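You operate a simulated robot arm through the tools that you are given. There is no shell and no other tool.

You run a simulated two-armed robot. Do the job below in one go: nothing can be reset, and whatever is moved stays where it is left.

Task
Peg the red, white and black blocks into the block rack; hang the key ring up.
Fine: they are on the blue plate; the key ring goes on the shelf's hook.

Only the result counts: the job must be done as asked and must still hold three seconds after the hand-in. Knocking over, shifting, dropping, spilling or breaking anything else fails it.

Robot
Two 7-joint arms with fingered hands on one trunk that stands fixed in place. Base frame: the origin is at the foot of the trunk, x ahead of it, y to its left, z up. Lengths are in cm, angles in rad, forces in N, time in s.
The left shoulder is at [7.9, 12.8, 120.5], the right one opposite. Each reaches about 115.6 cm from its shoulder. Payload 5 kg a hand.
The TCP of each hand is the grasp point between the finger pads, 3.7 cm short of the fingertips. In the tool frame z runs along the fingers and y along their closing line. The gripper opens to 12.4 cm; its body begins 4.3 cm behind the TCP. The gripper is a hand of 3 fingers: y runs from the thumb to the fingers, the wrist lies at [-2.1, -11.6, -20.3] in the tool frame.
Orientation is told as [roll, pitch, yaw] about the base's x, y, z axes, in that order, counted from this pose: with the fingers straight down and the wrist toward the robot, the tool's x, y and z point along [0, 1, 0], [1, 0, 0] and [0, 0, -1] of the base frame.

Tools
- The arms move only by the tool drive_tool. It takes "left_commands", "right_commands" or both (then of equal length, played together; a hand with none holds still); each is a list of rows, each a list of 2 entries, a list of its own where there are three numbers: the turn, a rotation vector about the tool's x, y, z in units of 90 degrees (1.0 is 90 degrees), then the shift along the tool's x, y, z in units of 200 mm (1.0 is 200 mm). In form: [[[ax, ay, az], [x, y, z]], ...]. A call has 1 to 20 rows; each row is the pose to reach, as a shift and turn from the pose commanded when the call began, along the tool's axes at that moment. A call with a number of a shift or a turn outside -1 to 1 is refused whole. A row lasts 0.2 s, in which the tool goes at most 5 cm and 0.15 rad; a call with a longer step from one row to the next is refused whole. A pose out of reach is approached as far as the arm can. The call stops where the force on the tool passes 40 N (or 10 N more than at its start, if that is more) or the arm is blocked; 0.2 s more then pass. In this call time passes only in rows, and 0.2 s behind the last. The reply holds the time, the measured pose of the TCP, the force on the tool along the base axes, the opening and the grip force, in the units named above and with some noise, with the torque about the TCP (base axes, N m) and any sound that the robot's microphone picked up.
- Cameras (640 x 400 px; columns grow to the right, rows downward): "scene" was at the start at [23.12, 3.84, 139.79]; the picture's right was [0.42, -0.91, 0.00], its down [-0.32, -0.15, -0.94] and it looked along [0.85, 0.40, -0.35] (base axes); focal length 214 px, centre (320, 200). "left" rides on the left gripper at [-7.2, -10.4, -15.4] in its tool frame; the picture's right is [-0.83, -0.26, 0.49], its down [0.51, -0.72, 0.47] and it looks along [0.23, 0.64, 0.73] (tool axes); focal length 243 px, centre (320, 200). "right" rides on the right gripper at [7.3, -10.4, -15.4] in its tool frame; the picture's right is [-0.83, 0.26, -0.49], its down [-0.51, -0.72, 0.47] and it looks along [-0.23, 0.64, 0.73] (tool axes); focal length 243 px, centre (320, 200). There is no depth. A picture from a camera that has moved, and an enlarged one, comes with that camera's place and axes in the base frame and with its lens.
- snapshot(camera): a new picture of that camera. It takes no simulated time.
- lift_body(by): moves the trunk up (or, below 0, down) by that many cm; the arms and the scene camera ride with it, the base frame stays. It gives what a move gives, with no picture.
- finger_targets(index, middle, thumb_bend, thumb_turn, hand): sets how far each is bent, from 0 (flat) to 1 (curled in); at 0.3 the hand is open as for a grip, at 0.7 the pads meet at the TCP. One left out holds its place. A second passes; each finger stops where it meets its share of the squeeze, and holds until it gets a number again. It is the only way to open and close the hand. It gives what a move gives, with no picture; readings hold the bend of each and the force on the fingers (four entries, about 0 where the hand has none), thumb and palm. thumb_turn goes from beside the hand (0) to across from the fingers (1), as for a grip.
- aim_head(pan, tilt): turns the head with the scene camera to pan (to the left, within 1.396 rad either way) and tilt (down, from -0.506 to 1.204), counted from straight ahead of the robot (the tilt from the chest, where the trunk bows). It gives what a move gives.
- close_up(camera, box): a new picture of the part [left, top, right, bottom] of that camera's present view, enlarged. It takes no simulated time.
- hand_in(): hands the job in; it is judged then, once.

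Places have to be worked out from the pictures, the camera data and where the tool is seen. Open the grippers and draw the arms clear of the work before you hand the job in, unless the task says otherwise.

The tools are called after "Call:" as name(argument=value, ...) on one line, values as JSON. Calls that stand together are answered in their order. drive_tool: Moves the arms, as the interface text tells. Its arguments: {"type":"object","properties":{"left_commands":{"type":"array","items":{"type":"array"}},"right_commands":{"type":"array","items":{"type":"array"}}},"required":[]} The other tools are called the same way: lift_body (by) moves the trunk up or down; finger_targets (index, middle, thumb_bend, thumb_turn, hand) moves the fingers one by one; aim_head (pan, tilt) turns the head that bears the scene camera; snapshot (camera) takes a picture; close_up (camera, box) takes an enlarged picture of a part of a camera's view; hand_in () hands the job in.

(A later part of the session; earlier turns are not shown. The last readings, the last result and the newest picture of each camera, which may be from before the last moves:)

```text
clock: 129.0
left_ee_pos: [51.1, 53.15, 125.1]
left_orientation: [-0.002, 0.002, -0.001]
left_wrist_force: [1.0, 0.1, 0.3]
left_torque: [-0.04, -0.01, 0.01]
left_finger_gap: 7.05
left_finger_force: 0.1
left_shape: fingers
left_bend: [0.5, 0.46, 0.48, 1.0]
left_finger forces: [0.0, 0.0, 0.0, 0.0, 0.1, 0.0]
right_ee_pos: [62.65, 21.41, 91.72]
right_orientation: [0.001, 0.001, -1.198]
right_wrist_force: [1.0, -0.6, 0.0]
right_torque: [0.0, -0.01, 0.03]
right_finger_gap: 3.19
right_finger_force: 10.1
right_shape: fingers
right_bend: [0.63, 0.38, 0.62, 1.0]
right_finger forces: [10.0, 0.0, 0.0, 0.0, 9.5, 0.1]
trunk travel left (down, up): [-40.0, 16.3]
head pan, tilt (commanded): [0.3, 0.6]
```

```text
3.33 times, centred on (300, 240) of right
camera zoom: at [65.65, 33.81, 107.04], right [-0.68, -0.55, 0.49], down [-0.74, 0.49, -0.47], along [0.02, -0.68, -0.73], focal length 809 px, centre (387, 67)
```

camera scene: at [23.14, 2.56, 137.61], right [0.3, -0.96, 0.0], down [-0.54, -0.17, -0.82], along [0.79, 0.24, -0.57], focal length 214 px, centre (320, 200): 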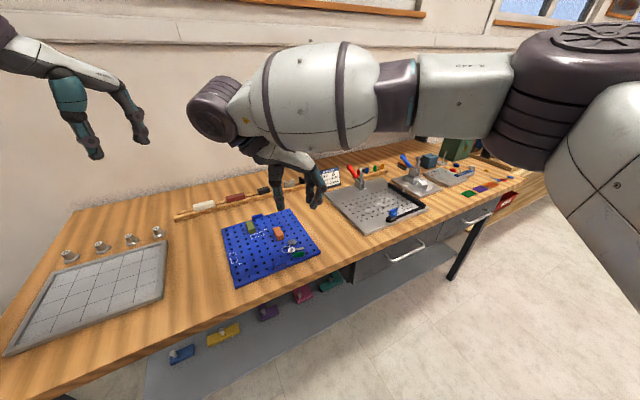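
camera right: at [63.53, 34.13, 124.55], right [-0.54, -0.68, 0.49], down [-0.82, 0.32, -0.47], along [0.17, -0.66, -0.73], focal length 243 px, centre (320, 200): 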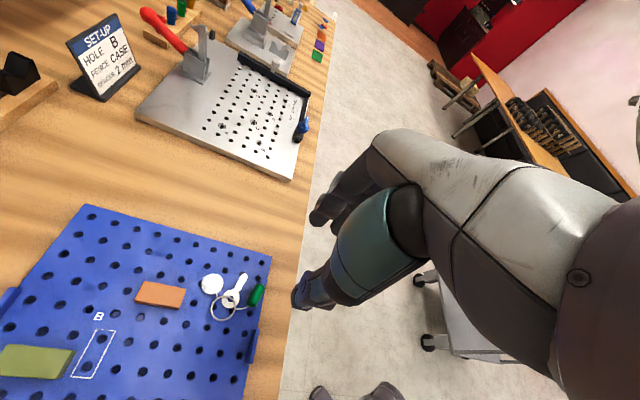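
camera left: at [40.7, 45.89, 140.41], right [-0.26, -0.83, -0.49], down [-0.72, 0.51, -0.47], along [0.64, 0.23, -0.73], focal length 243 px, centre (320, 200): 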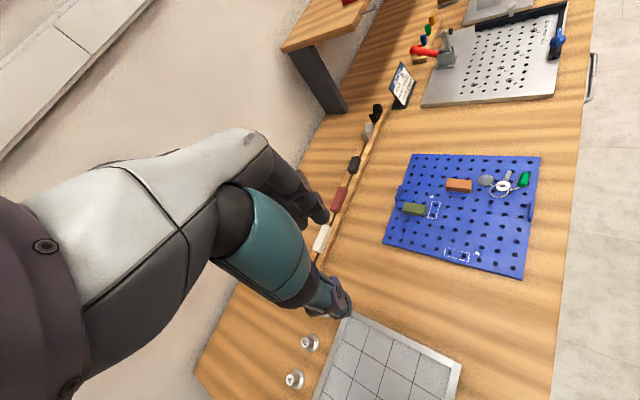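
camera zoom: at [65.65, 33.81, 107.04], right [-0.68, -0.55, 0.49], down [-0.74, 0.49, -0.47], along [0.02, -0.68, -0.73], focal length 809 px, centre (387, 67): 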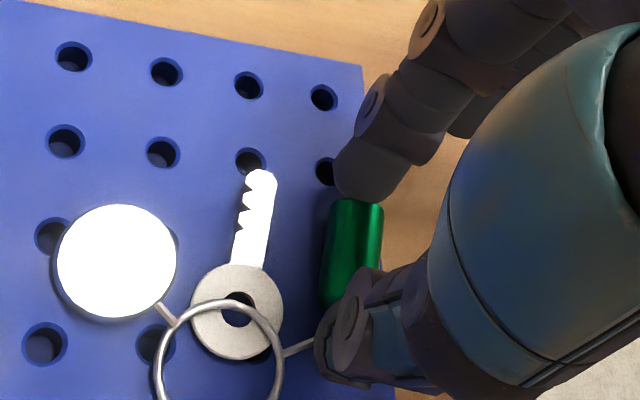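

Clean end-to-end grip: 10 N / 9.5 N with no wrist load. I lift slowly and watch.

Call:
drive_tool(right_commands=[[[0, 0, 0], [0, 0, -0.01]], [[0, 0, 0], [0, 0, -0.025]], [[0, 0, 0], [0, 0, -0.04]], [[0, 0, 0], [0, 0, -0.06]], [[0, 0, 0], [0, 0, -0.08]], [[0, 0, 0], [0, 0, -0.1]]])

Call:
close_up(camera="scene", box=[270, 200, 330, 260])

Call:
close_up(camera="right", box=[230, 180, 370, 300])

Call:
close_up(camera="left", box=[460, 120, 560, 200])

```text
clock: 130.4
left_ee_pos: [51.13, 53.09, 125.01]
left_orientation: [-0.003, 0.002, 0.0]
left_wrist_force: [0.1, -0.5, 0.0]
left_torque: [0.04, -0.02, -0.01]
left_finger_gap: 7.03
left_finger_force: 0.0
left_shape: fingers
left_bend: [0.5, 0.46, 0.48, 1.0]
left_finger forces: [0.0, 0.1, 0.0, 0.1, 0.0, 0.0]
right_ee_pos: [62.6, 21.46, 93.74]
right_orientation: [0.0, 0.0, -1.197]
right_wrist_force: [0.2, -0.3, -0.3]
right_torque: [-0.01, 0.03, -0.01]
right_finger_gap: 3.16
right_finger_force: 9.2
right_shape: fingers
right_bend: [0.63, 0.38, 0.62, 1.0]
right_finger forces: [9.7, 0.1, 0.0, 0.0, 8.9, 0.1]
trunk travel left (down, up): [-40.0, 16.3]
head pan, tilt (commanded): [0.3, 0.6]
```

```text
6.67 times, centred on (300, 230) of scene
camera zoom: at [23.14, 2.5, 137.61], right [0.3, -0.96, 0.0], down [-0.54, -0.17, -0.83], along [0.79, 0.24, -0.56], focal length 1430 px, centre (453, 0)
```

zoom: 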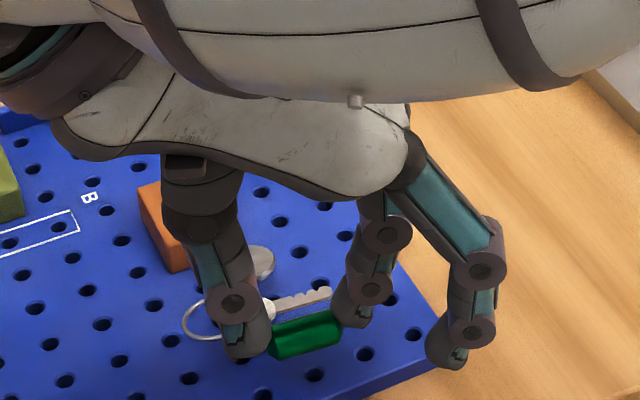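

```text
3.33 times, centred on (300, 240) of right
camera zoom: at [65.58, 33.79, 109.1], right [-0.68, -0.55, 0.49], down [-0.74, 0.49, -0.47], along [0.02, -0.68, -0.73], focal length 809 px, centre (387, 67)
```

zoom: 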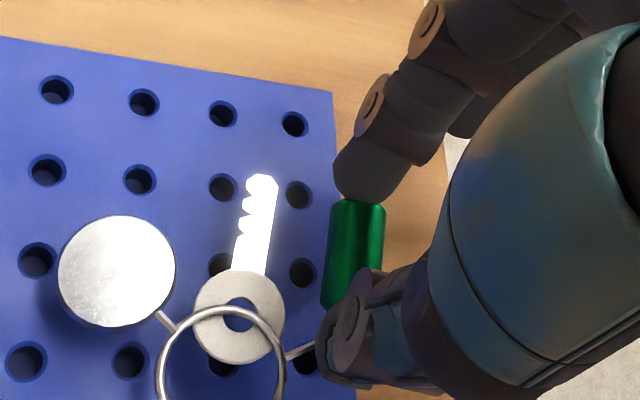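

```text
5.00 times, centred on (510, 160) of left
camera zoom: at [40.66, 45.88, 140.42], right [-0.26, -0.83, -0.49], down [-0.72, 0.51, -0.47], along [0.64, 0.23, -0.73], focal length 1213 px, centre (-630, 400)
```

zoom: 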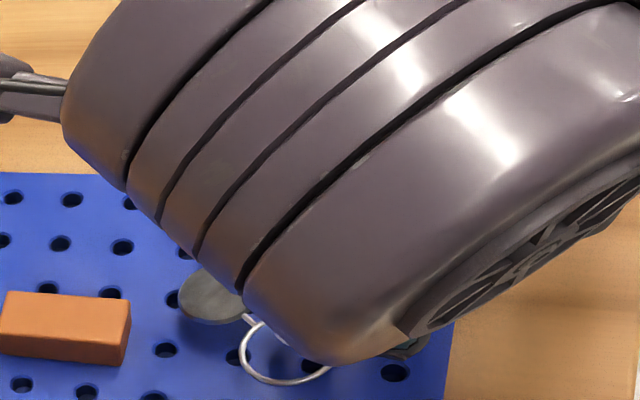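

The key ring is lifted and keeps its attitude. I raise it well clear of the bench.

Call:
drive_tool(right_commands=[[[0, 0, 0], [0, 0, -0.1]], [[0, 0, 0], [0, 0, -0.2]], [[0, 0, 0], [0, 0, -0.35]], [[0, 0, 0], [0, 0, -0.5]], [[0, 0, 0], [0, 0, -0.65]], [[0, 0, 0], [0, 0, -0.8]], [[0, 0, 0], [0, 0, -0.95]]])

Call:
snapshot(camera="scene")

Call:
close_up(camera="right", box=[220, 170, 380, 320])

Call:
close_up(camera="scene", box=[250, 120, 350, 220])

Call:
snapshot(camera="left")

```text
clock: 132.0
left_ee_pos: [51.11, 53.26, 125.09]
left_orientation: [-0.001, 0.0, 0.001]
left_wrist_force: [-0.4, -0.3, 0.1]
left_torque: [0.0, -0.01, -0.03]
left_finger_gap: 7.03
left_finger_force: 0.1
left_shape: fingers
left_bend: [0.5, 0.46, 0.48, 1.0]
left_finger forces: [0.0, 0.1, 0.0, 0.0, 0.1, 0.0]
right_ee_pos: [62.52, 21.61, 112.87]
right_orientation: [-0.001, -0.001, -1.196]
right_wrist_force: [-0.2, 0.1, -1.3]
right_torque: [-0.03, -0.01, 0.01]
right_finger_gap: 3.15
right_finger_force: 9.4
right_shape: fingers
right_bend: [0.63, 0.38, 0.62, 1.0]
right_finger forces: [9.7, 0.0, 0.0, 0.0, 9.0, 0.0]
trunk travel left (down, up): [-40.0, 16.3]
head pan, tilt (commanded): [0.3, 0.6]
```

```text
taken
camera scene: at [23.02, 2.49, 137.64], right [0.3, -0.96, 0.0], down [-0.54, -0.17, -0.83], along [0.79, 0.24, -0.56], focal length 214 px, centre (320, 200)
```

scene: 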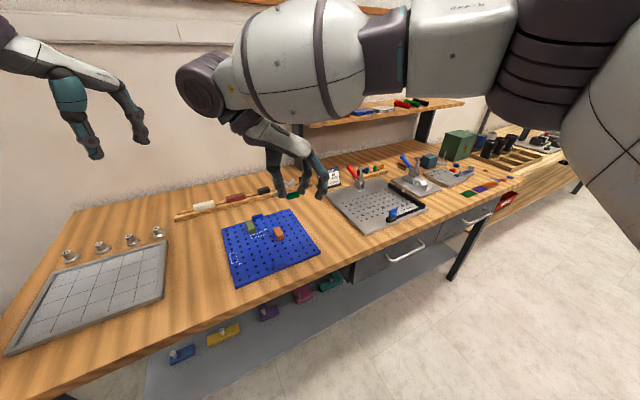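

```text
2.67 times, centred on (300, 245) of right
camera zoom: at [65.56, 33.87, 128.2], right [-0.68, -0.55, 0.49], down [-0.74, 0.49, -0.47], along [0.02, -0.68, -0.73], focal length 647 px, centre (373, 80)
```

zoom: 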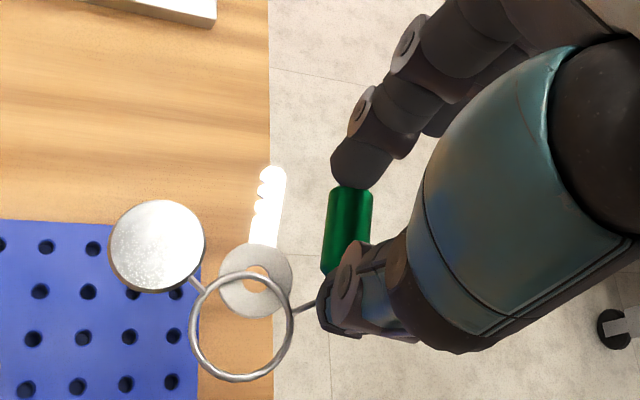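

```text
4.00 times, centred on (300, 170) of scene
camera zoom: at [23.02, 2.49, 137.64], right [0.3, -0.96, 0.0], down [-0.54, -0.17, -0.83], along [0.79, 0.24, -0.56], focal length 858 px, centre (400, 320)
```

zoom: 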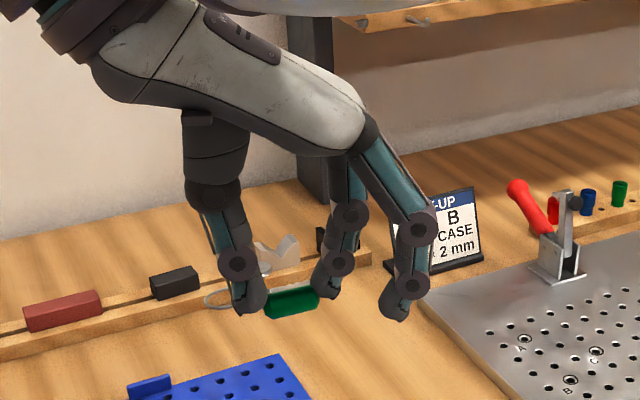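

```text
taken
camera left: at [40.53, 45.88, 140.46], right [-0.26, -0.83, -0.49], down [-0.72, 0.51, -0.47], along [0.64, 0.23, -0.73], focal length 243 px, centre (320, 200)
```

left: 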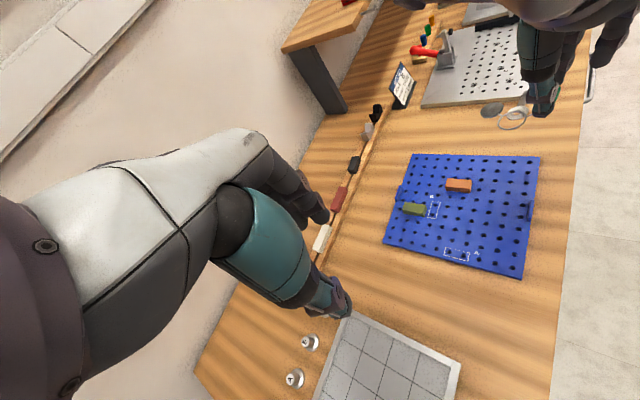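

The key ring hangs rigidly from the grip, ring plane level. I look again at the shelf hook area from here to fix its exact position.

Call:
close_up(camera="scene", box=[280, 80, 360, 140])

Call:
close_up(camera="scene", box=[300, 110, 330, 132])

Call:
close_up(camera="right", box=[0, 0, 160, 100])

Call:
close_up(camera="left", box=[280, 0, 400, 80])

```text
6.67 times, centred on (320, 110) of scene
camera zoom: at [23.02, 2.49, 137.64], right [0.3, -0.96, 0.0], down [-0.54, -0.17, -0.83], along [0.79, 0.24, -0.56], focal length 1430 px, centre (320, 800)
```

zoom: 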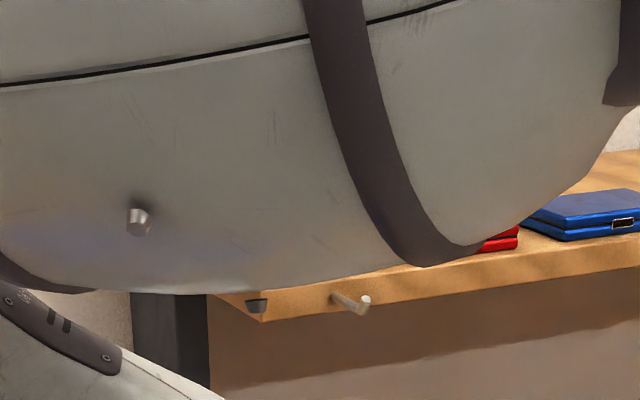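

```text
16.00 times, centred on (315, 121) of scene
camera zoom: at [23.02, 2.49, 137.64], right [0.3, -0.96, 0.0], down [-0.54, -0.17, -0.83], along [0.79, 0.24, -0.56], focal length 3432 px, centre (400, 1464)
```

zoom: 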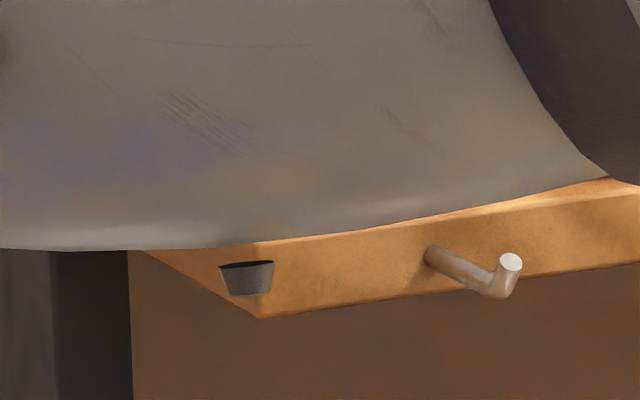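

```text
4.00 times, centred on (80, 50) of right
camera zoom: at [65.56, 33.87, 128.2], right [-0.68, -0.55, 0.49], down [-0.74, 0.49, -0.47], along [0.02, -0.68, -0.73], focal length 970 px, centre (1280, 800)
```

zoom: 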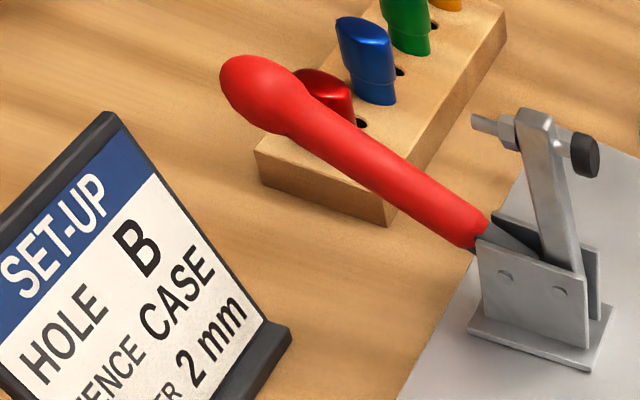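

```text
5.00 times, centred on (340, 40) of left
camera zoom: at [40.53, 45.88, 140.46], right [-0.26, -0.83, -0.49], down [-0.72, 0.51, -0.47], along [0.64, 0.23, -0.73], focal length 1213 px, centre (220, 1000)
```

zoom: 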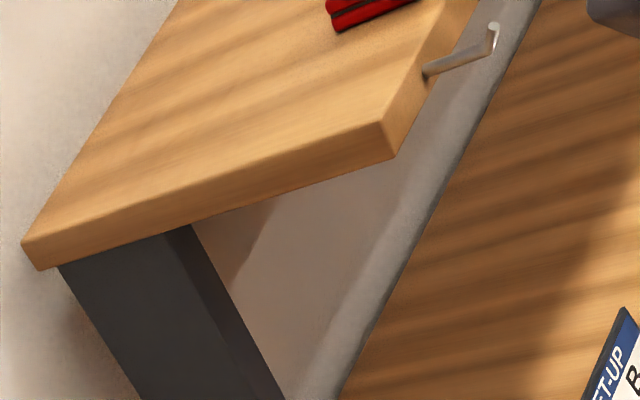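

One hook only: rod from (108.2,28.0) to tip (106.0,25.5) at z≈113.7, tip top ≈114.5. I carry the key ring forward to a free spot (≈(85,12,122)) where I can reorient the hand.

Call:
drive_tool(right_commands=[[[0, 0, 0], [0.087, 0.086, -0.045]], [[0, 0, 0], [0.174, 0.172, -0.09]], [[0, 0, 0], [0.261, 0.258, -0.135]], [[0, 0, 0], [0.348, 0.344, -0.18]], [[0, 0, 0], [0.435, 0.43, -0.225]], [[0, 0, 0], [0.522, 0.516, -0.27]], [[0, 0, 0], [0.609, 0.602, -0.315]], [[0, 0, 0], [0.696, 0.688, -0.36]], [[0, 0, 0], [0.783, 0.774, -0.405]], [[0, 0, 0], [0.87, 0.86, -0.45]]])

Call:
snapshot(camera="scene")

Call:
close_up(camera="right", box=[220, 170, 380, 320])

```text
clock: 134.2
left_ee_pos: [51.25, 53.23, 125.01]
left_orientation: [-0.001, 0.002, 0.0]
left_wrist_force: [0.2, 0.3, -0.3]
left_torque: [-0.02, -0.01, 0.01]
left_finger_gap: 7.04
left_finger_force: 0.2
left_shape: fingers
left_bend: [0.5, 0.46, 0.48, 1.0]
left_finger forces: [0.0, 0.0, 0.0, 0.1, 0.1, 0.1]
right_ee_pos: [85.11, 12.04, 121.61]
right_orientation: [0.001, 0.0, -1.196]
right_wrist_force: [-0.1, 0.4, -0.3]
right_torque: [-0.01, 0.03, -0.02]
right_finger_gap: 3.16
right_finger_force: 8.8
right_shape: fingers
right_bend: [0.63, 0.38, 0.62, 1.0]
right_finger forces: [9.4, 0.0, 0.0, 0.1, 8.6, 0.0]
trunk travel left (down, up): [-40.0, 16.3]
head pan, tilt (commanded): [0.3, 0.6]
```

```text
taken
camera scene: at [23.2, 2.5, 137.6], right [0.3, -0.96, 0.0], down [-0.54, -0.17, -0.82], along [0.79, 0.24, -0.57], focal length 214 px, centre (320, 200)
```

scene: 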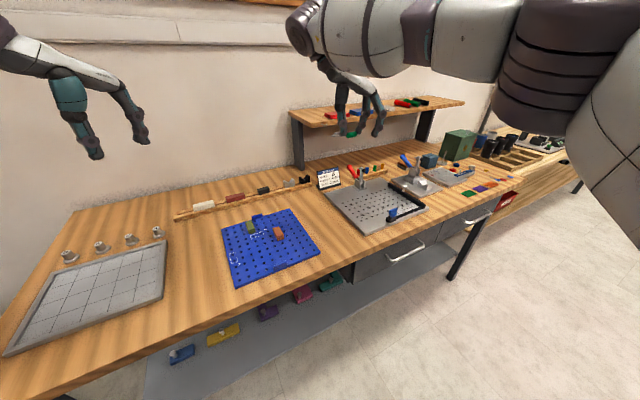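

```text
2.67 times, centred on (300, 245) of right
camera zoom: at [88.12, 24.33, 137.0], right [-0.68, -0.55, 0.49], down [-0.74, 0.49, -0.47], along [0.02, -0.68, -0.73], focal length 647 px, centre (373, 80)
```

zoom: 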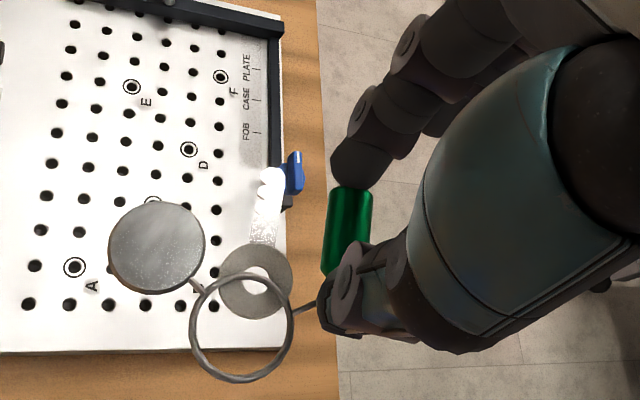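

Grip is steady at ~9 N. I now rotate the hand (≈92° about a slanted axis) so its fingers point toward the shelf and the ring plane stands upright.

Call:
drive_tool(right_commands=[[[0.0404, 0.0593, 0.0133], [0, 0, 0]], [[0.0809, 0.1186, 0.0267], [0, 0, 0]], [[0.1213, 0.1779, 0.04], [0, 0, 0]], [[0.1617, 0.2372, 0.0533], [0, 0, 0]], [[0.2022, 0.2965, 0.0667], [0, 0, 0]], [[0.2426, 0.3558, 0.08], [0, 0, 0]], [[0.283, 0.4151, 0.0933], [0, 0, 0]]])

Call:
snapshot(camera="scene")

Call:
snapshot(camera="right")

```text
clock: 135.8
left_ee_pos: [51.18, 53.05, 125.06]
left_orientation: [0.0, 0.0, 0.001]
left_wrist_force: [0.5, 0.1, 0.4]
left_torque: [0.03, 0.02, -0.03]
left_finger_gap: 7.06
left_finger_force: 0.1
left_shape: fingers
left_bend: [0.5, 0.46, 0.48, 1.0]
left_finger forces: [0.0, 0.1, 0.0, 0.0, 0.0, 0.1]
right_ee_pos: [85.09, 11.74, 121.71]
right_orientation: [0.666, 0.46, -1.188]
right_wrist_force: [-0.2, -0.7, -1.0]
right_torque: [-0.03, 0.04, 0.0]
right_finger_gap: 3.14
right_finger_force: 9.4
right_shape: fingers
right_bend: [0.63, 0.38, 0.62, 1.0]
right_finger forces: [9.5, 0.0, 0.0, 0.1, 8.1, 0.0]
trunk travel left (down, up): [-40.0, 16.3]
head pan, tilt (commanded): [0.3, 0.6]
```

```text
taken
camera scene: at [23.17, 2.39, 137.61], right [0.3, -0.96, 0.0], down [-0.54, -0.17, -0.83], along [0.79, 0.24, -0.56], focal length 214 px, centre (320, 200)
```

scene: 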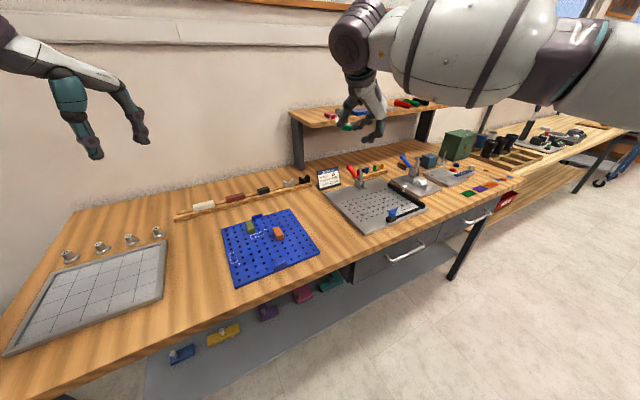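

```text
taken
camera right: at [80.89, 12.2, 141.21], right [-0.82, -0.52, -0.23], down [-0.45, 0.84, -0.29], along [0.35, -0.14, -0.93], focal length 243 px, centre (320, 200)
```

right: 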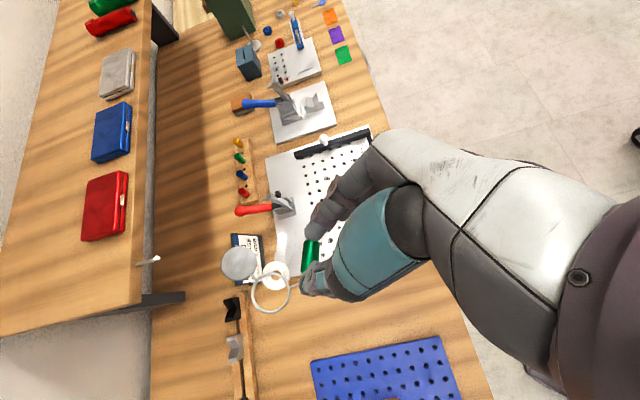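

Half-way is fine and the grip holds. I do the second half of the same rotation.

Call:
drive_tool(right_commands=[[[0.0404, 0.0593, 0.0133], [0, 0, 0]], [[0.0809, 0.1186, 0.0267], [0, 0, 0]], [[0.1213, 0.1779, 0.04], [0, 0, 0]], [[0.1617, 0.2372, 0.0533], [0, 0, 0]], [[0.2022, 0.2965, 0.0667], [0, 0, 0]], [[0.2426, 0.3558, 0.08], [0, 0, 0]], [[0.283, 0.4151, 0.0933], [0, 0, 0]]])

Call:
snapshot(camera="scene")

Call:
snapshot(camera="right")

Call:
close_up(camera="scene", box=[310, 70, 400, 160])

```text
clock: 137.4
left_ee_pos: [51.19, 53.21, 125.07]
left_orientation: [0.0, 0.002, -0.001]
left_wrist_force: [0.0, 0.0, -0.4]
left_torque: [0.08, 0.02, -0.05]
left_finger_gap: 7.06
left_finger_force: 0.1
left_shape: fingers
left_bend: [0.5, 0.46, 0.48, 1.0]
left_finger forces: [0.0, 0.1, 0.1, 0.1, 0.1, 0.0]
right_ee_pos: [85.18, 11.88, 121.63]
right_orientation: [1.575, 0.784, -0.784]
right_wrist_force: [0.4, -0.1, -0.2]
right_torque: [-0.03, 0.07, 0.06]
right_finger_gap: 3.13
right_finger_force: 9.0
right_shape: fingers
right_bend: [0.63, 0.38, 0.62, 1.0]
right_finger forces: [9.5, 0.0, 0.1, 0.0, 7.9, 0.0]
trunk travel left (down, up): [-40.0, 16.3]
head pan, tilt (commanded): [0.3, 0.6]
```

```text
taken
camera scene: at [23.23, 2.46, 137.6], right [0.3, -0.96, 0.0], down [-0.54, -0.17, -0.82], along [0.79, 0.24, -0.57], focal length 214 px, centre (320, 200)
```

scene: 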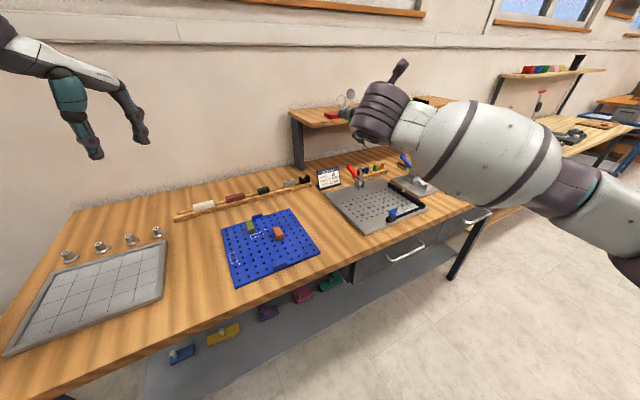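

```text
taken
camera right: at [72.85, 2.58, 134.15], right [-0.63, -0.06, -0.77], down [-0.28, 0.95, 0.15], along [0.72, 0.31, -0.62], focal length 243 px, centre (320, 200)
```

right: 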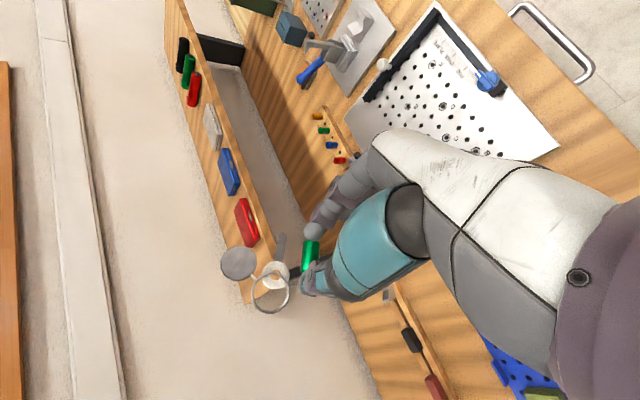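

```text
4.44 times, centred on (355, 115) of scene
camera zoom: at [23.23, 2.46, 137.6], right [0.3, -0.96, 0.0], down [-0.54, -0.17, -0.82], along [0.79, 0.24, -0.57], focal length 953 px, centre (164, 578)
```

zoom: 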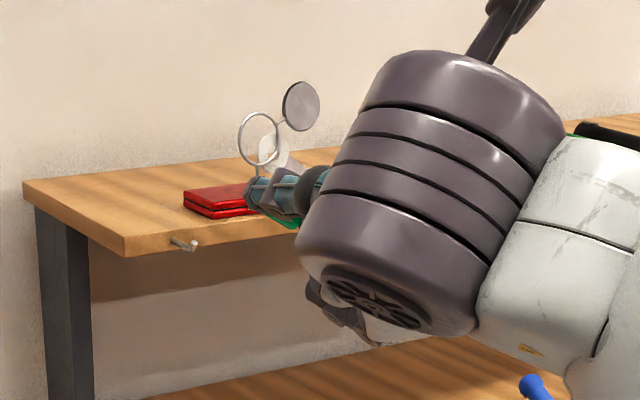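

The orientation is exactly as intended, ring upright above the grip. I move toward the hook's line, staying ~10 cm in front of it.

Call:
drive_tool(right_commands=[[[0, 0, 0], [-0.035, 0.1125, 0.067]], [[0, 0, 0], [-0.07, 0.225, 0.133]], [[0, 0, 0], [-0.104, 0.3375, 0.2]], [[0, 0, 0], [-0.139, 0.45, 0.267]], [[0, 0, 0], [-0.174, 0.5625, 0.333]], [[0, 0, 0], [-0.2085, 0.675, 0.4]]])

Call:
snapshot(camera="scene")

Call:
snapshot(camera="right")

Call:
close_up(camera="left", box=[270, 0, 430, 100])

```text
clock: 138.8
left_ee_pos: [51.28, 53.22, 124.99]
left_orientation: [-0.002, 0.003, -0.001]
left_wrist_force: [0.4, -0.3, -0.4]
left_torque: [0.01, 0.02, -0.01]
left_finger_gap: 7.04
left_finger_force: 0.1
left_shape: fingers
left_bend: [0.5, 0.46, 0.48, 1.0]
left_finger forces: [0.0, 0.0, 0.0, 0.0, 0.0, 0.1]
right_ee_pos: [95.48, 12.6, 108.91]
right_orientation: [1.568, 0.786, -0.785]
right_wrist_force: [-0.1, -0.5, -0.6]
right_torque: [-0.03, 0.02, -0.01]
right_finger_gap: 3.12
right_finger_force: 8.3
right_shape: fingers
right_bend: [0.63, 0.38, 0.62, 1.0]
right_finger forces: [9.5, 0.0, 0.0, 0.1, 7.7, 0.1]
trunk travel left (down, up): [-40.0, 16.3]
head pan, tilt (commanded): [0.3, 0.6]
```

```text
taken
camera scene: at [23.25, 2.52, 137.59], right [0.3, -0.96, 0.0], down [-0.54, -0.17, -0.82], along [0.79, 0.24, -0.57], focal length 214 px, centre (320, 200)
```

scene: 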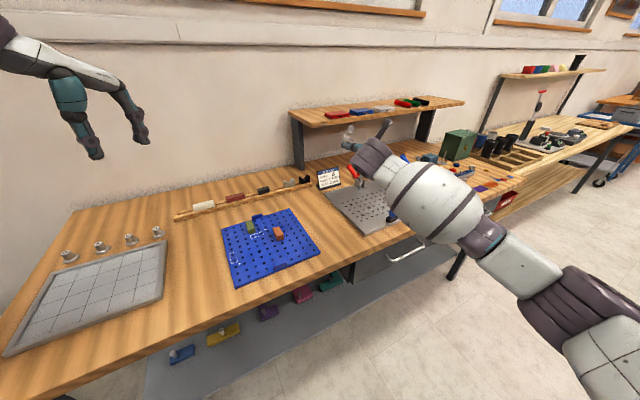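

```text
taken
camera right: at [83.26, 3.37, 121.43], right [-0.63, -0.06, -0.77], down [-0.28, 0.95, 0.15], along [0.72, 0.31, -0.62], focal length 243 px, centre (320, 200)
```

right: 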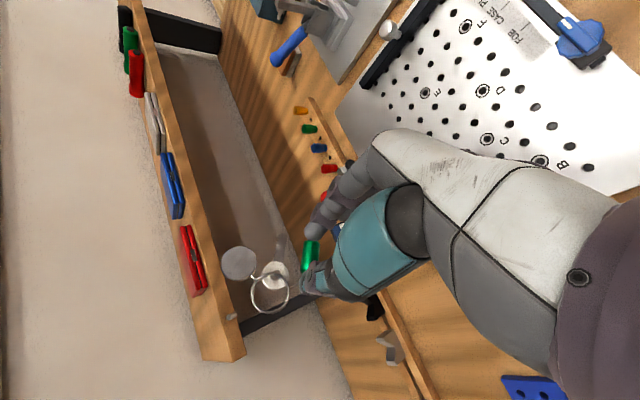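

```text
4.00 times, centred on (350, 50) of left
camera zoom: at [40.78, 45.91, 140.37], right [-0.26, -0.83, -0.49], down [-0.72, 0.51, -0.47], along [0.64, 0.23, -0.73], focal length 970 px, centre (200, 800)
```

zoom: 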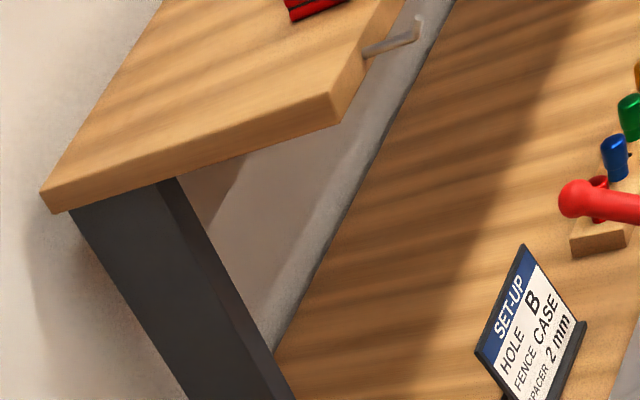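

I tilt the left hand's camera up a little and aim the head so both can watch the hook closely.

Call:
drive_tool(left_commands=[[[-0.07, 0, 0], [0, 0, 0]], [[-0.14, 0, 0], [0, 0, 0]], [[-0.2, 0, 0], [0, 0, 0]]])

Call:
aim_head(pan=0.2, tilt=0.35)

Call:
snapshot(camera="left")

Call:
snapshot(camera="scene")

Call:
close_up(camera="right", box=[200, 230, 330, 340])

```text
clock: 139.6
left_ee_pos: [51.11, 53.13, 125.09]
left_orientation: [-0.001, -0.313, -0.001]
left_wrist_force: [-0.4, -0.4, -0.5]
left_torque: [0.01, -0.01, -0.03]
left_finger_gap: 7.04
left_finger_force: 0.1
left_shape: fingers
left_bend: [0.5, 0.46, 0.48, 1.0]
left_finger forces: [0.0, 0.0, 0.1, 0.0, 0.0, 0.0]
right_ee_pos: [95.35, 12.7, 109.03]
right_orientation: [1.57, 0.785, -0.786]
right_wrist_force: [0.6, -0.1, -1.6]
right_torque: [-0.05, 0.06, -0.04]
right_finger_gap: 3.13
right_finger_force: 8.3
right_shape: fingers
right_bend: [0.63, 0.38, 0.62, 1.0]
right_finger forces: [9.4, 0.1, 0.0, 0.0, 7.7, 0.0]
trunk travel left (down, up): [-40.0, 16.3]
head pan, tilt (commanded): [0.3, 0.6]
```

```text
clock: 140.3
left_ee_pos: [51.25, 53.18, 125.07]
left_orientation: [-0.001, -0.312, 0.0]
left_wrist_force: [0.6, 0.8, 0.5]
left_torque: [-0.03, -0.04, 0.01]
left_finger_gap: 7.02
left_finger_force: 0.1
left_shape: fingers
left_bend: [0.5, 0.46, 0.48, 1.0]
left_finger forces: [0.0, 0.1, 0.1, 0.0, 0.0, 0.1]
right_ee_pos: [95.63, 12.64, 108.96]
right_orientation: [1.57, 0.787, -0.785]
right_wrist_force: [0.1, -0.1, -0.5]
right_torque: [0.03, 0.05, 0.01]
right_finger_gap: 3.17
right_finger_force: 8.4
right_shape: fingers
right_bend: [0.63, 0.38, 0.62, 1.0]
right_finger forces: [9.3, 0.0, 0.1, 0.1, 7.7, 0.0]
trunk travel left (down, up): [-40.0, 16.3]
head pan, tilt (commanded): [0.201, 0.351]
```

```text
taken
camera left: at [36.42, 45.82, 136.54], right [-0.1, -0.83, -0.55], down [-0.54, 0.51, -0.67], along [0.83, 0.23, -0.5], focal length 243 px, centre (320, 200)
```

left: 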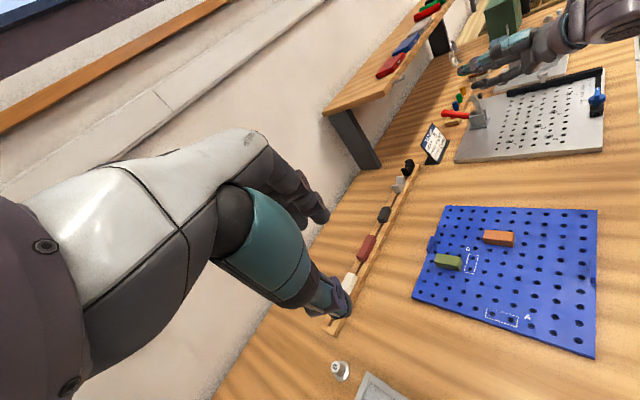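

```text
taken
camera scene: at [23.85, 1.75, 139.88], right [0.2, -0.98, 0.0], down [-0.34, -0.07, -0.94], along [0.92, 0.19, -0.34], focal length 214 px, centre (320, 200)
```

scene: 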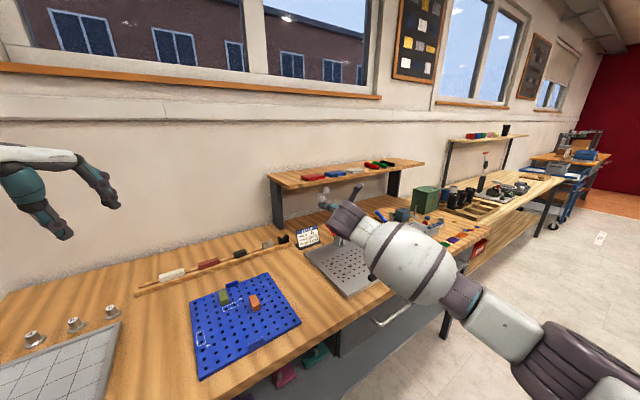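

```text
3.64 times, centred on (265, 285) of right
camera zoom: at [83.16, 3.36, 121.5], right [-0.63, -0.06, -0.77], down [-0.28, 0.95, 0.15], along [0.72, 0.31, -0.62], focal length 882 px, centre (520, -109)
```

zoom: 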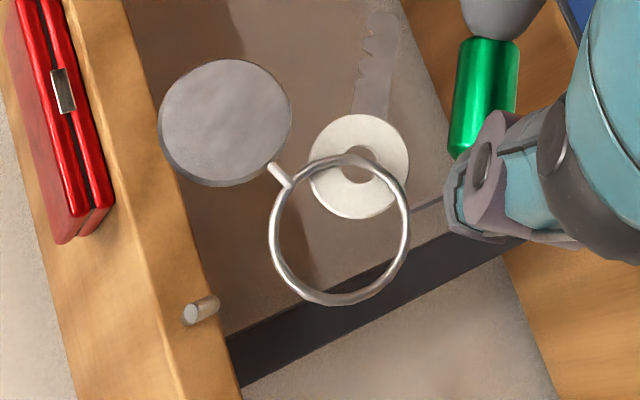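

I zoom both outside cameras onto ring and hook to measure their relative position.

Call:
close_up(camera="left", box=[390, 30, 490, 105])

Call:
close_up(camera="scene", box=[290, 165, 350, 215])

Call:
close_up(camera="scene", box=[300, 175, 340, 205])

```text
5.33 times, centred on (440, 68) of left
camera zoom: at [36.42, 45.82, 136.54], right [-0.1, -0.83, -0.55], down [-0.54, 0.51, -0.67], along [0.83, 0.23, -0.5], focal length 1294 px, centre (-320, 907)
```

zoom: 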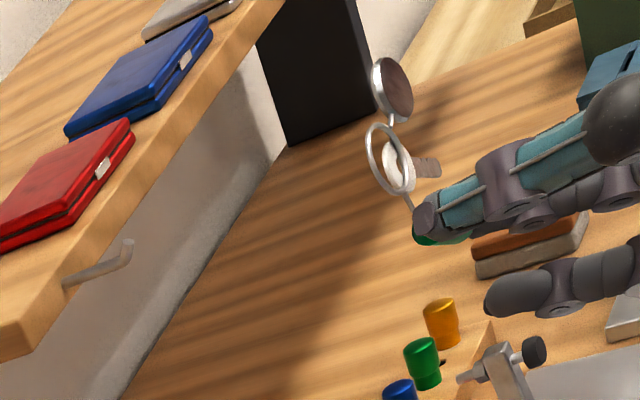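

```text
8.00 times, centred on (320, 190) of scene
camera zoom: at [23.85, 1.75, 139.88], right [0.2, -0.98, 0.0], down [-0.34, -0.07, -0.94], along [0.92, 0.19, -0.34], focal length 1716 px, centre (320, 280)
```

zoom: 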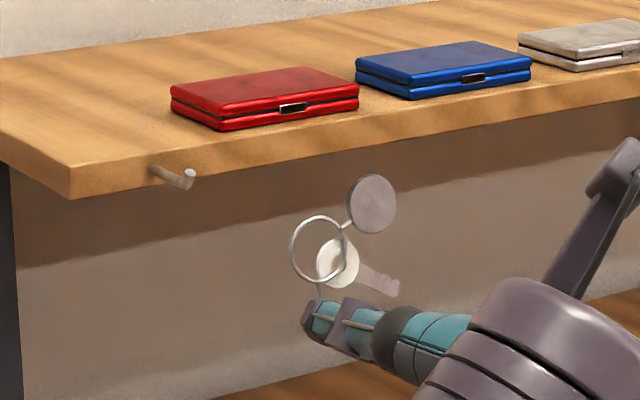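

```text
13.33 times, centred on (320, 190) of scene
camera zoom: at [23.85, 1.75, 139.88], right [0.2, -0.98, 0.0], down [-0.34, -0.07, -0.94], along [0.92, 0.19, -0.34], focal length 2860 px, centre (320, 333)
```

zoom: 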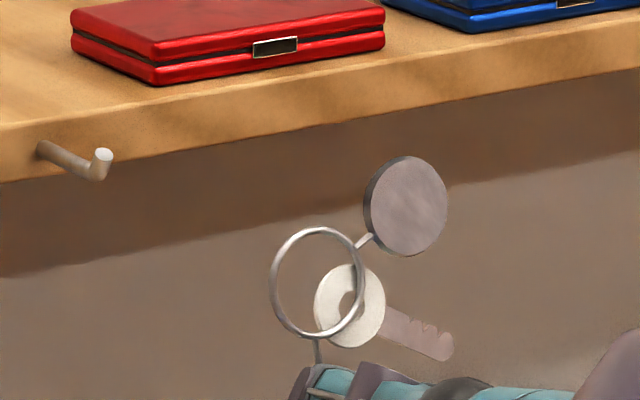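

Triangulated: ring centre at along-bench 56.98, depth 80.8, z 113.75; hook at along 56.8, tip depth 92.6, rod z 113.7. I fine-adjust (−0.15, +0.25 cm) and advance 9.8 cm to just before the tip.

Call:
drive_tool(right_commands=[[[0, 0, 0], [0.0035, -0.014, 0.1]], [[0, 0, 0], [0.0035, -0.014, 0.2]], [[0, 0, 0], [0.0035, -0.014, 0.3]], [[0, 0, 0], [0.0035, -0.014, 0.4]], [[0, 0, 0], [0.0035, -0.014, 0.49]]])

Call:
close_up(camera="left", box=[380, 35, 460, 95])

Call:
close_up(camera="scene", box=[290, 170, 330, 200])

Call:
close_up(camera="right", box=[200, 230, 330, 340])

```text
clock: 141.6
left_ee_pos: [51.1, 53.1, 125.08]
left_orientation: [-0.002, -0.313, -0.001]
left_wrist_force: [-0.1, 0.9, 0.7]
left_torque: [-0.03, -0.02, 0.01]
left_finger_gap: 7.04
left_finger_force: 0.2
left_shape: fingers
left_bend: [0.5, 0.46, 0.48, 1.0]
left_finger forces: [0.1, 0.1, 0.1, 0.1, 0.0, 0.0]
right_ee_pos: [102.26, 19.78, 109.61]
right_orientation: [1.569, 0.786, -0.785]
right_wrist_force: [-0.1, 0.2, -1.8]
right_torque: [-0.06, 0.02, 0.04]
right_finger_gap: 3.14
right_finger_force: 8.4
right_shape: fingers
right_bend: [0.63, 0.38, 0.62, 1.0]
right_finger forces: [9.4, 0.0, 0.0, 0.1, 7.8, 0.0]
trunk travel left (down, up): [-40.0, 16.3]
head pan, tilt (commanded): [0.201, 0.351]
```

```text
6.67 times, centred on (420, 65) of left
camera zoom: at [36.42, 45.88, 136.5], right [-0.1, -0.83, -0.55], down [-0.54, 0.51, -0.67], along [0.83, 0.23, -0.5], focal length 1618 px, centre (-347, 1100)
```

zoom: 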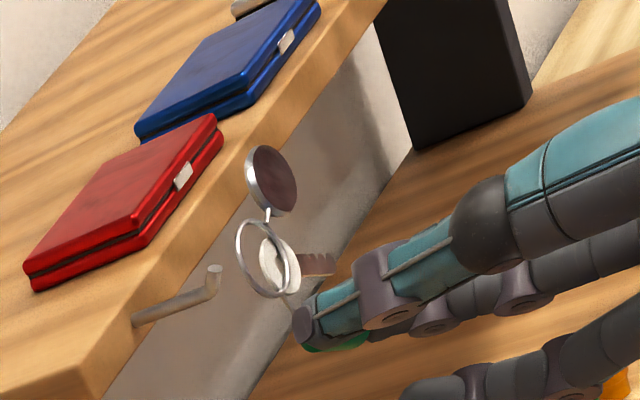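

```text
13.33 times, centred on (310, 185) of scene
camera zoom: at [23.85, 1.82, 139.88], right [0.2, -0.98, 0.0], down [-0.34, -0.07, -0.94], along [0.92, 0.19, -0.34], focal length 2860 px, centre (453, 400)
```

zoom: 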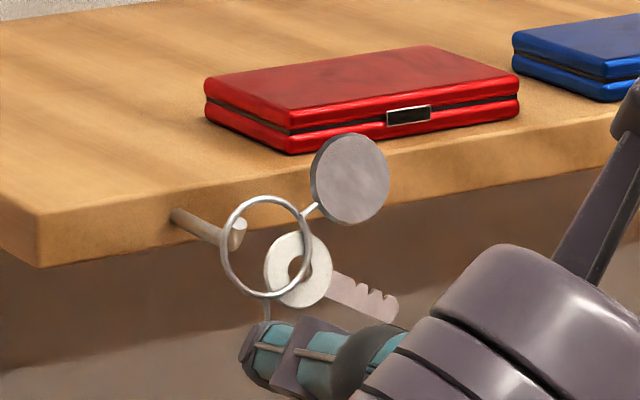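

```text
3.64 times, centred on (265, 285) of right
camera zoom: at [89.95, 10.51, 122.07], right [-0.63, -0.06, -0.77], down [-0.28, 0.95, 0.15], along [0.72, 0.31, -0.62], focal length 882 px, centre (520, -109)
```

zoom: 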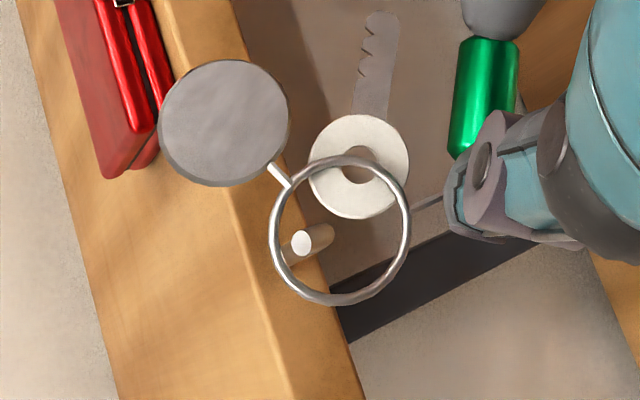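

The ring is right in front of the hook. The key's eyelet covers the lower-right of the hole, so I aim the hook through the free upper-left part: adjust +0.36 right, −0.55 down, then re-check.

Call:
drive_tool(right_commands=[[[0, 0, 0], [-0.003, 0.016, 0]], [[0, 0, 0], [-0.0067, 0.032, 0.02]]])

Call:
close_up(camera="left", box=[390, 45, 440, 82])

Call:
close_up(camera="scene", box=[290, 172, 326, 199])

Call:
close_up(camera="right", box=[230, 250, 330, 330])

```text
clock: 142.2
left_ee_pos: [51.16, 53.25, 125.04]
left_orientation: [-0.001, -0.311, 0.0]
left_wrist_force: [0.0, 0.1, -0.2]
left_torque: [0.01, -0.03, 0.01]
left_finger_gap: 7.06
left_finger_force: 0.0
left_shape: fingers
left_bend: [0.5, 0.46, 0.48, 1.0]
left_finger forces: [0.0, 0.0, 0.1, 0.0, 0.1, 0.0]
right_ee_pos: [102.63, 19.88, 108.87]
right_orientation: [1.572, 0.786, -0.786]
right_wrist_force: [1.1, -0.2, -0.3]
right_torque: [-0.04, -0.01, 0.0]
right_finger_gap: 3.15
right_finger_force: 8.8
right_shape: fingers
right_bend: [0.63, 0.38, 0.62, 1.0]
right_finger forces: [9.4, 0.1, 0.0, 0.1, 7.7, 0.0]
trunk travel left (down, up): [-40.0, 16.3]
head pan, tilt (commanded): [0.201, 0.351]
```

```text
10.81 times, centred on (415, 64) of left
camera zoom: at [36.42, 45.86, 136.51], right [-0.1, -0.83, -0.55], down [-0.54, 0.51, -0.67], along [0.83, 0.23, -0.5], focal length 2623 px, centre (-707, 1676)
```

zoom: 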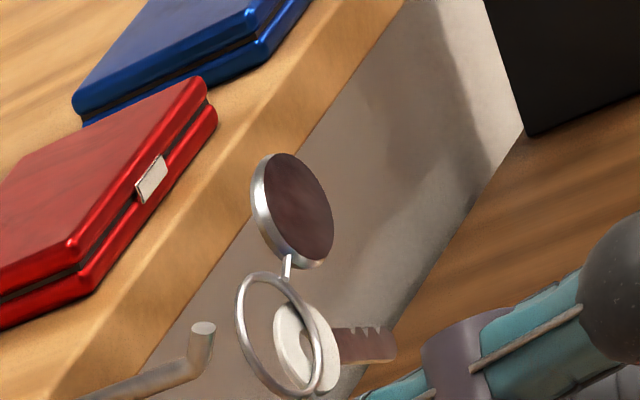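

```text
14.81 times, centred on (308, 186) of scene
camera zoom: at [23.86, 1.79, 139.88], right [0.2, -0.98, 0.0], down [-0.34, -0.07, -0.94], along [0.92, 0.19, -0.34], focal length 3177 px, centre (498, 415)
```

zoom: 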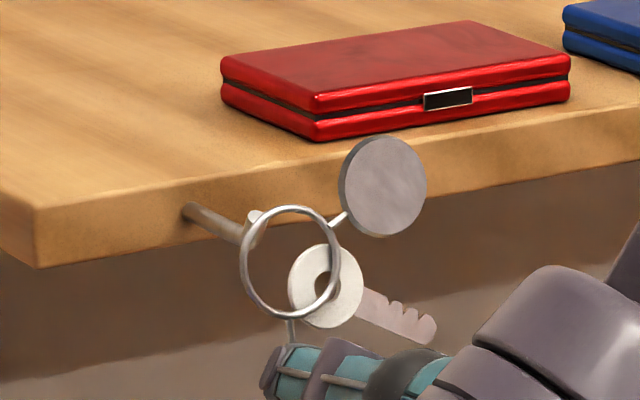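

```text
5.00 times, centred on (280, 290) of right
camera zoom: at [90.37, 10.59, 121.44], right [-0.63, -0.07, -0.77], down [-0.28, 0.95, 0.15], along [0.72, 0.31, -0.62], focal length 1213 px, centre (520, -250)
```

zoom: 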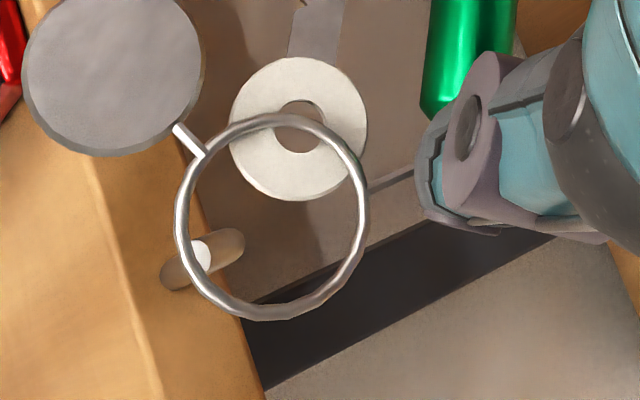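

Ring now at along 56.9, depth 90.95, z 113.7. I add +0.2 cm right and advance 2.7 cm so the ring plane passes the upturned tip.

Call:
drive_tool(right_commands=[[[0, 0, 0], [0.007, 0.007, 0.02]], [[0, 0, 0], [0.007, 0.007, 0.05]], [[0, 0, 0], [0.007, 0.007, 0.08]], [[0, 0, 0], [0.007, 0.007, 0.11]], [[0, 0, 0], [0.007, 0.007, 0.133]]])

Call:
close_up(camera="left", box=[385, 45, 435, 82])

Call:
close_up(camera="scene", box=[290, 172, 326, 199])

Call:
close_up(camera="right", box=[230, 250, 330, 330])

```text
clock: 143.3
left_ee_pos: [51.09, 53.11, 125.04]
left_orientation: [-0.003, -0.311, -0.002]
left_wrist_force: [0.5, -0.2, -0.7]
left_torque: [-0.02, 0.01, 0.02]
left_finger_gap: 7.04
left_finger_force: 0.1
left_shape: fingers
left_bend: [0.5, 0.46, 0.48, 1.0]
left_finger forces: [0.1, 0.0, 0.0, 0.1, 0.0, 0.0]
right_ee_pos: [104.86, 21.63, 108.83]
right_orientation: [1.57, 0.784, -0.783]
right_wrist_force: [-1.1, -0.5, -2.3]
right_torque: [-0.04, 0.05, -0.02]
right_finger_gap: 3.14
right_finger_force: 9.2
right_shape: fingers
right_bend: [0.63, 0.38, 0.62, 1.0]
right_finger forces: [9.5, 0.0, 0.1, 0.1, 7.6, 0.1]
trunk travel left (down, up): [-40.0, 16.3]
head pan, tilt (commanded): [0.201, 0.351]
```

```text
10.81 times, centred on (410, 64) of left
camera zoom: at [36.4, 45.83, 136.53], right [-0.1, -0.83, -0.55], down [-0.54, 0.51, -0.67], along [0.84, 0.23, -0.5], focal length 2623 px, centre (-653, 1676)
```

zoom: 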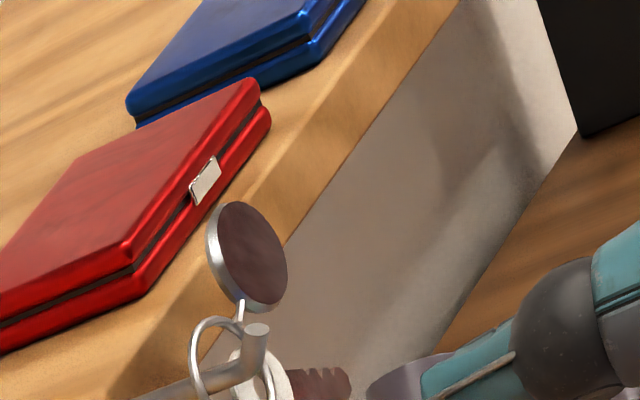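

```text
14.81 times, centred on (308, 186) of scene
camera zoom: at [23.83, 1.77, 139.89], right [0.2, -0.98, 0.0], down [-0.34, -0.07, -0.94], along [0.92, 0.19, -0.34], focal length 3177 px, centre (498, 415)
```

zoom: 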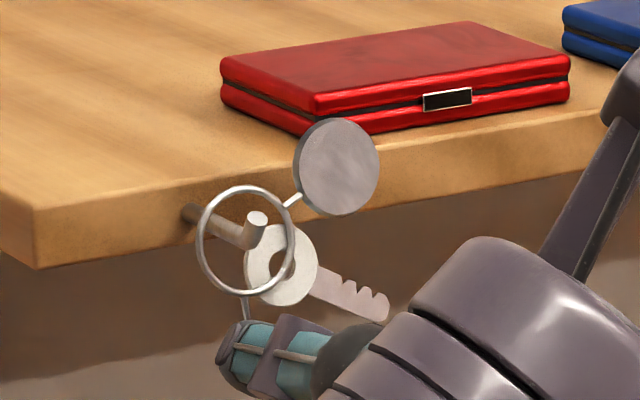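

```text
5.00 times, centred on (280, 290) of right
camera zoom: at [92.43, 12.45, 121.33], right [-0.63, -0.06, -0.77], down [-0.28, 0.95, 0.15], along [0.72, 0.31, -0.62], focal length 1213 px, centre (520, -250)
```

zoom: 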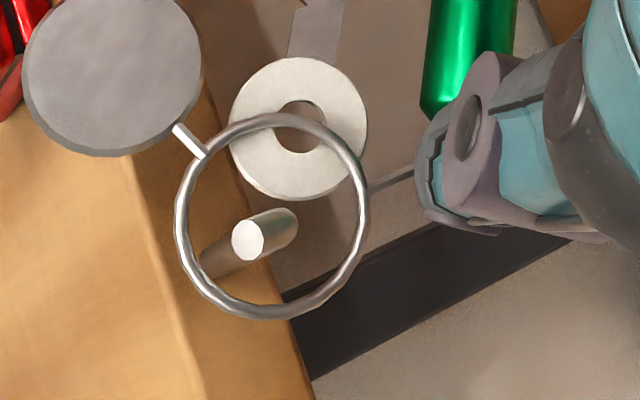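

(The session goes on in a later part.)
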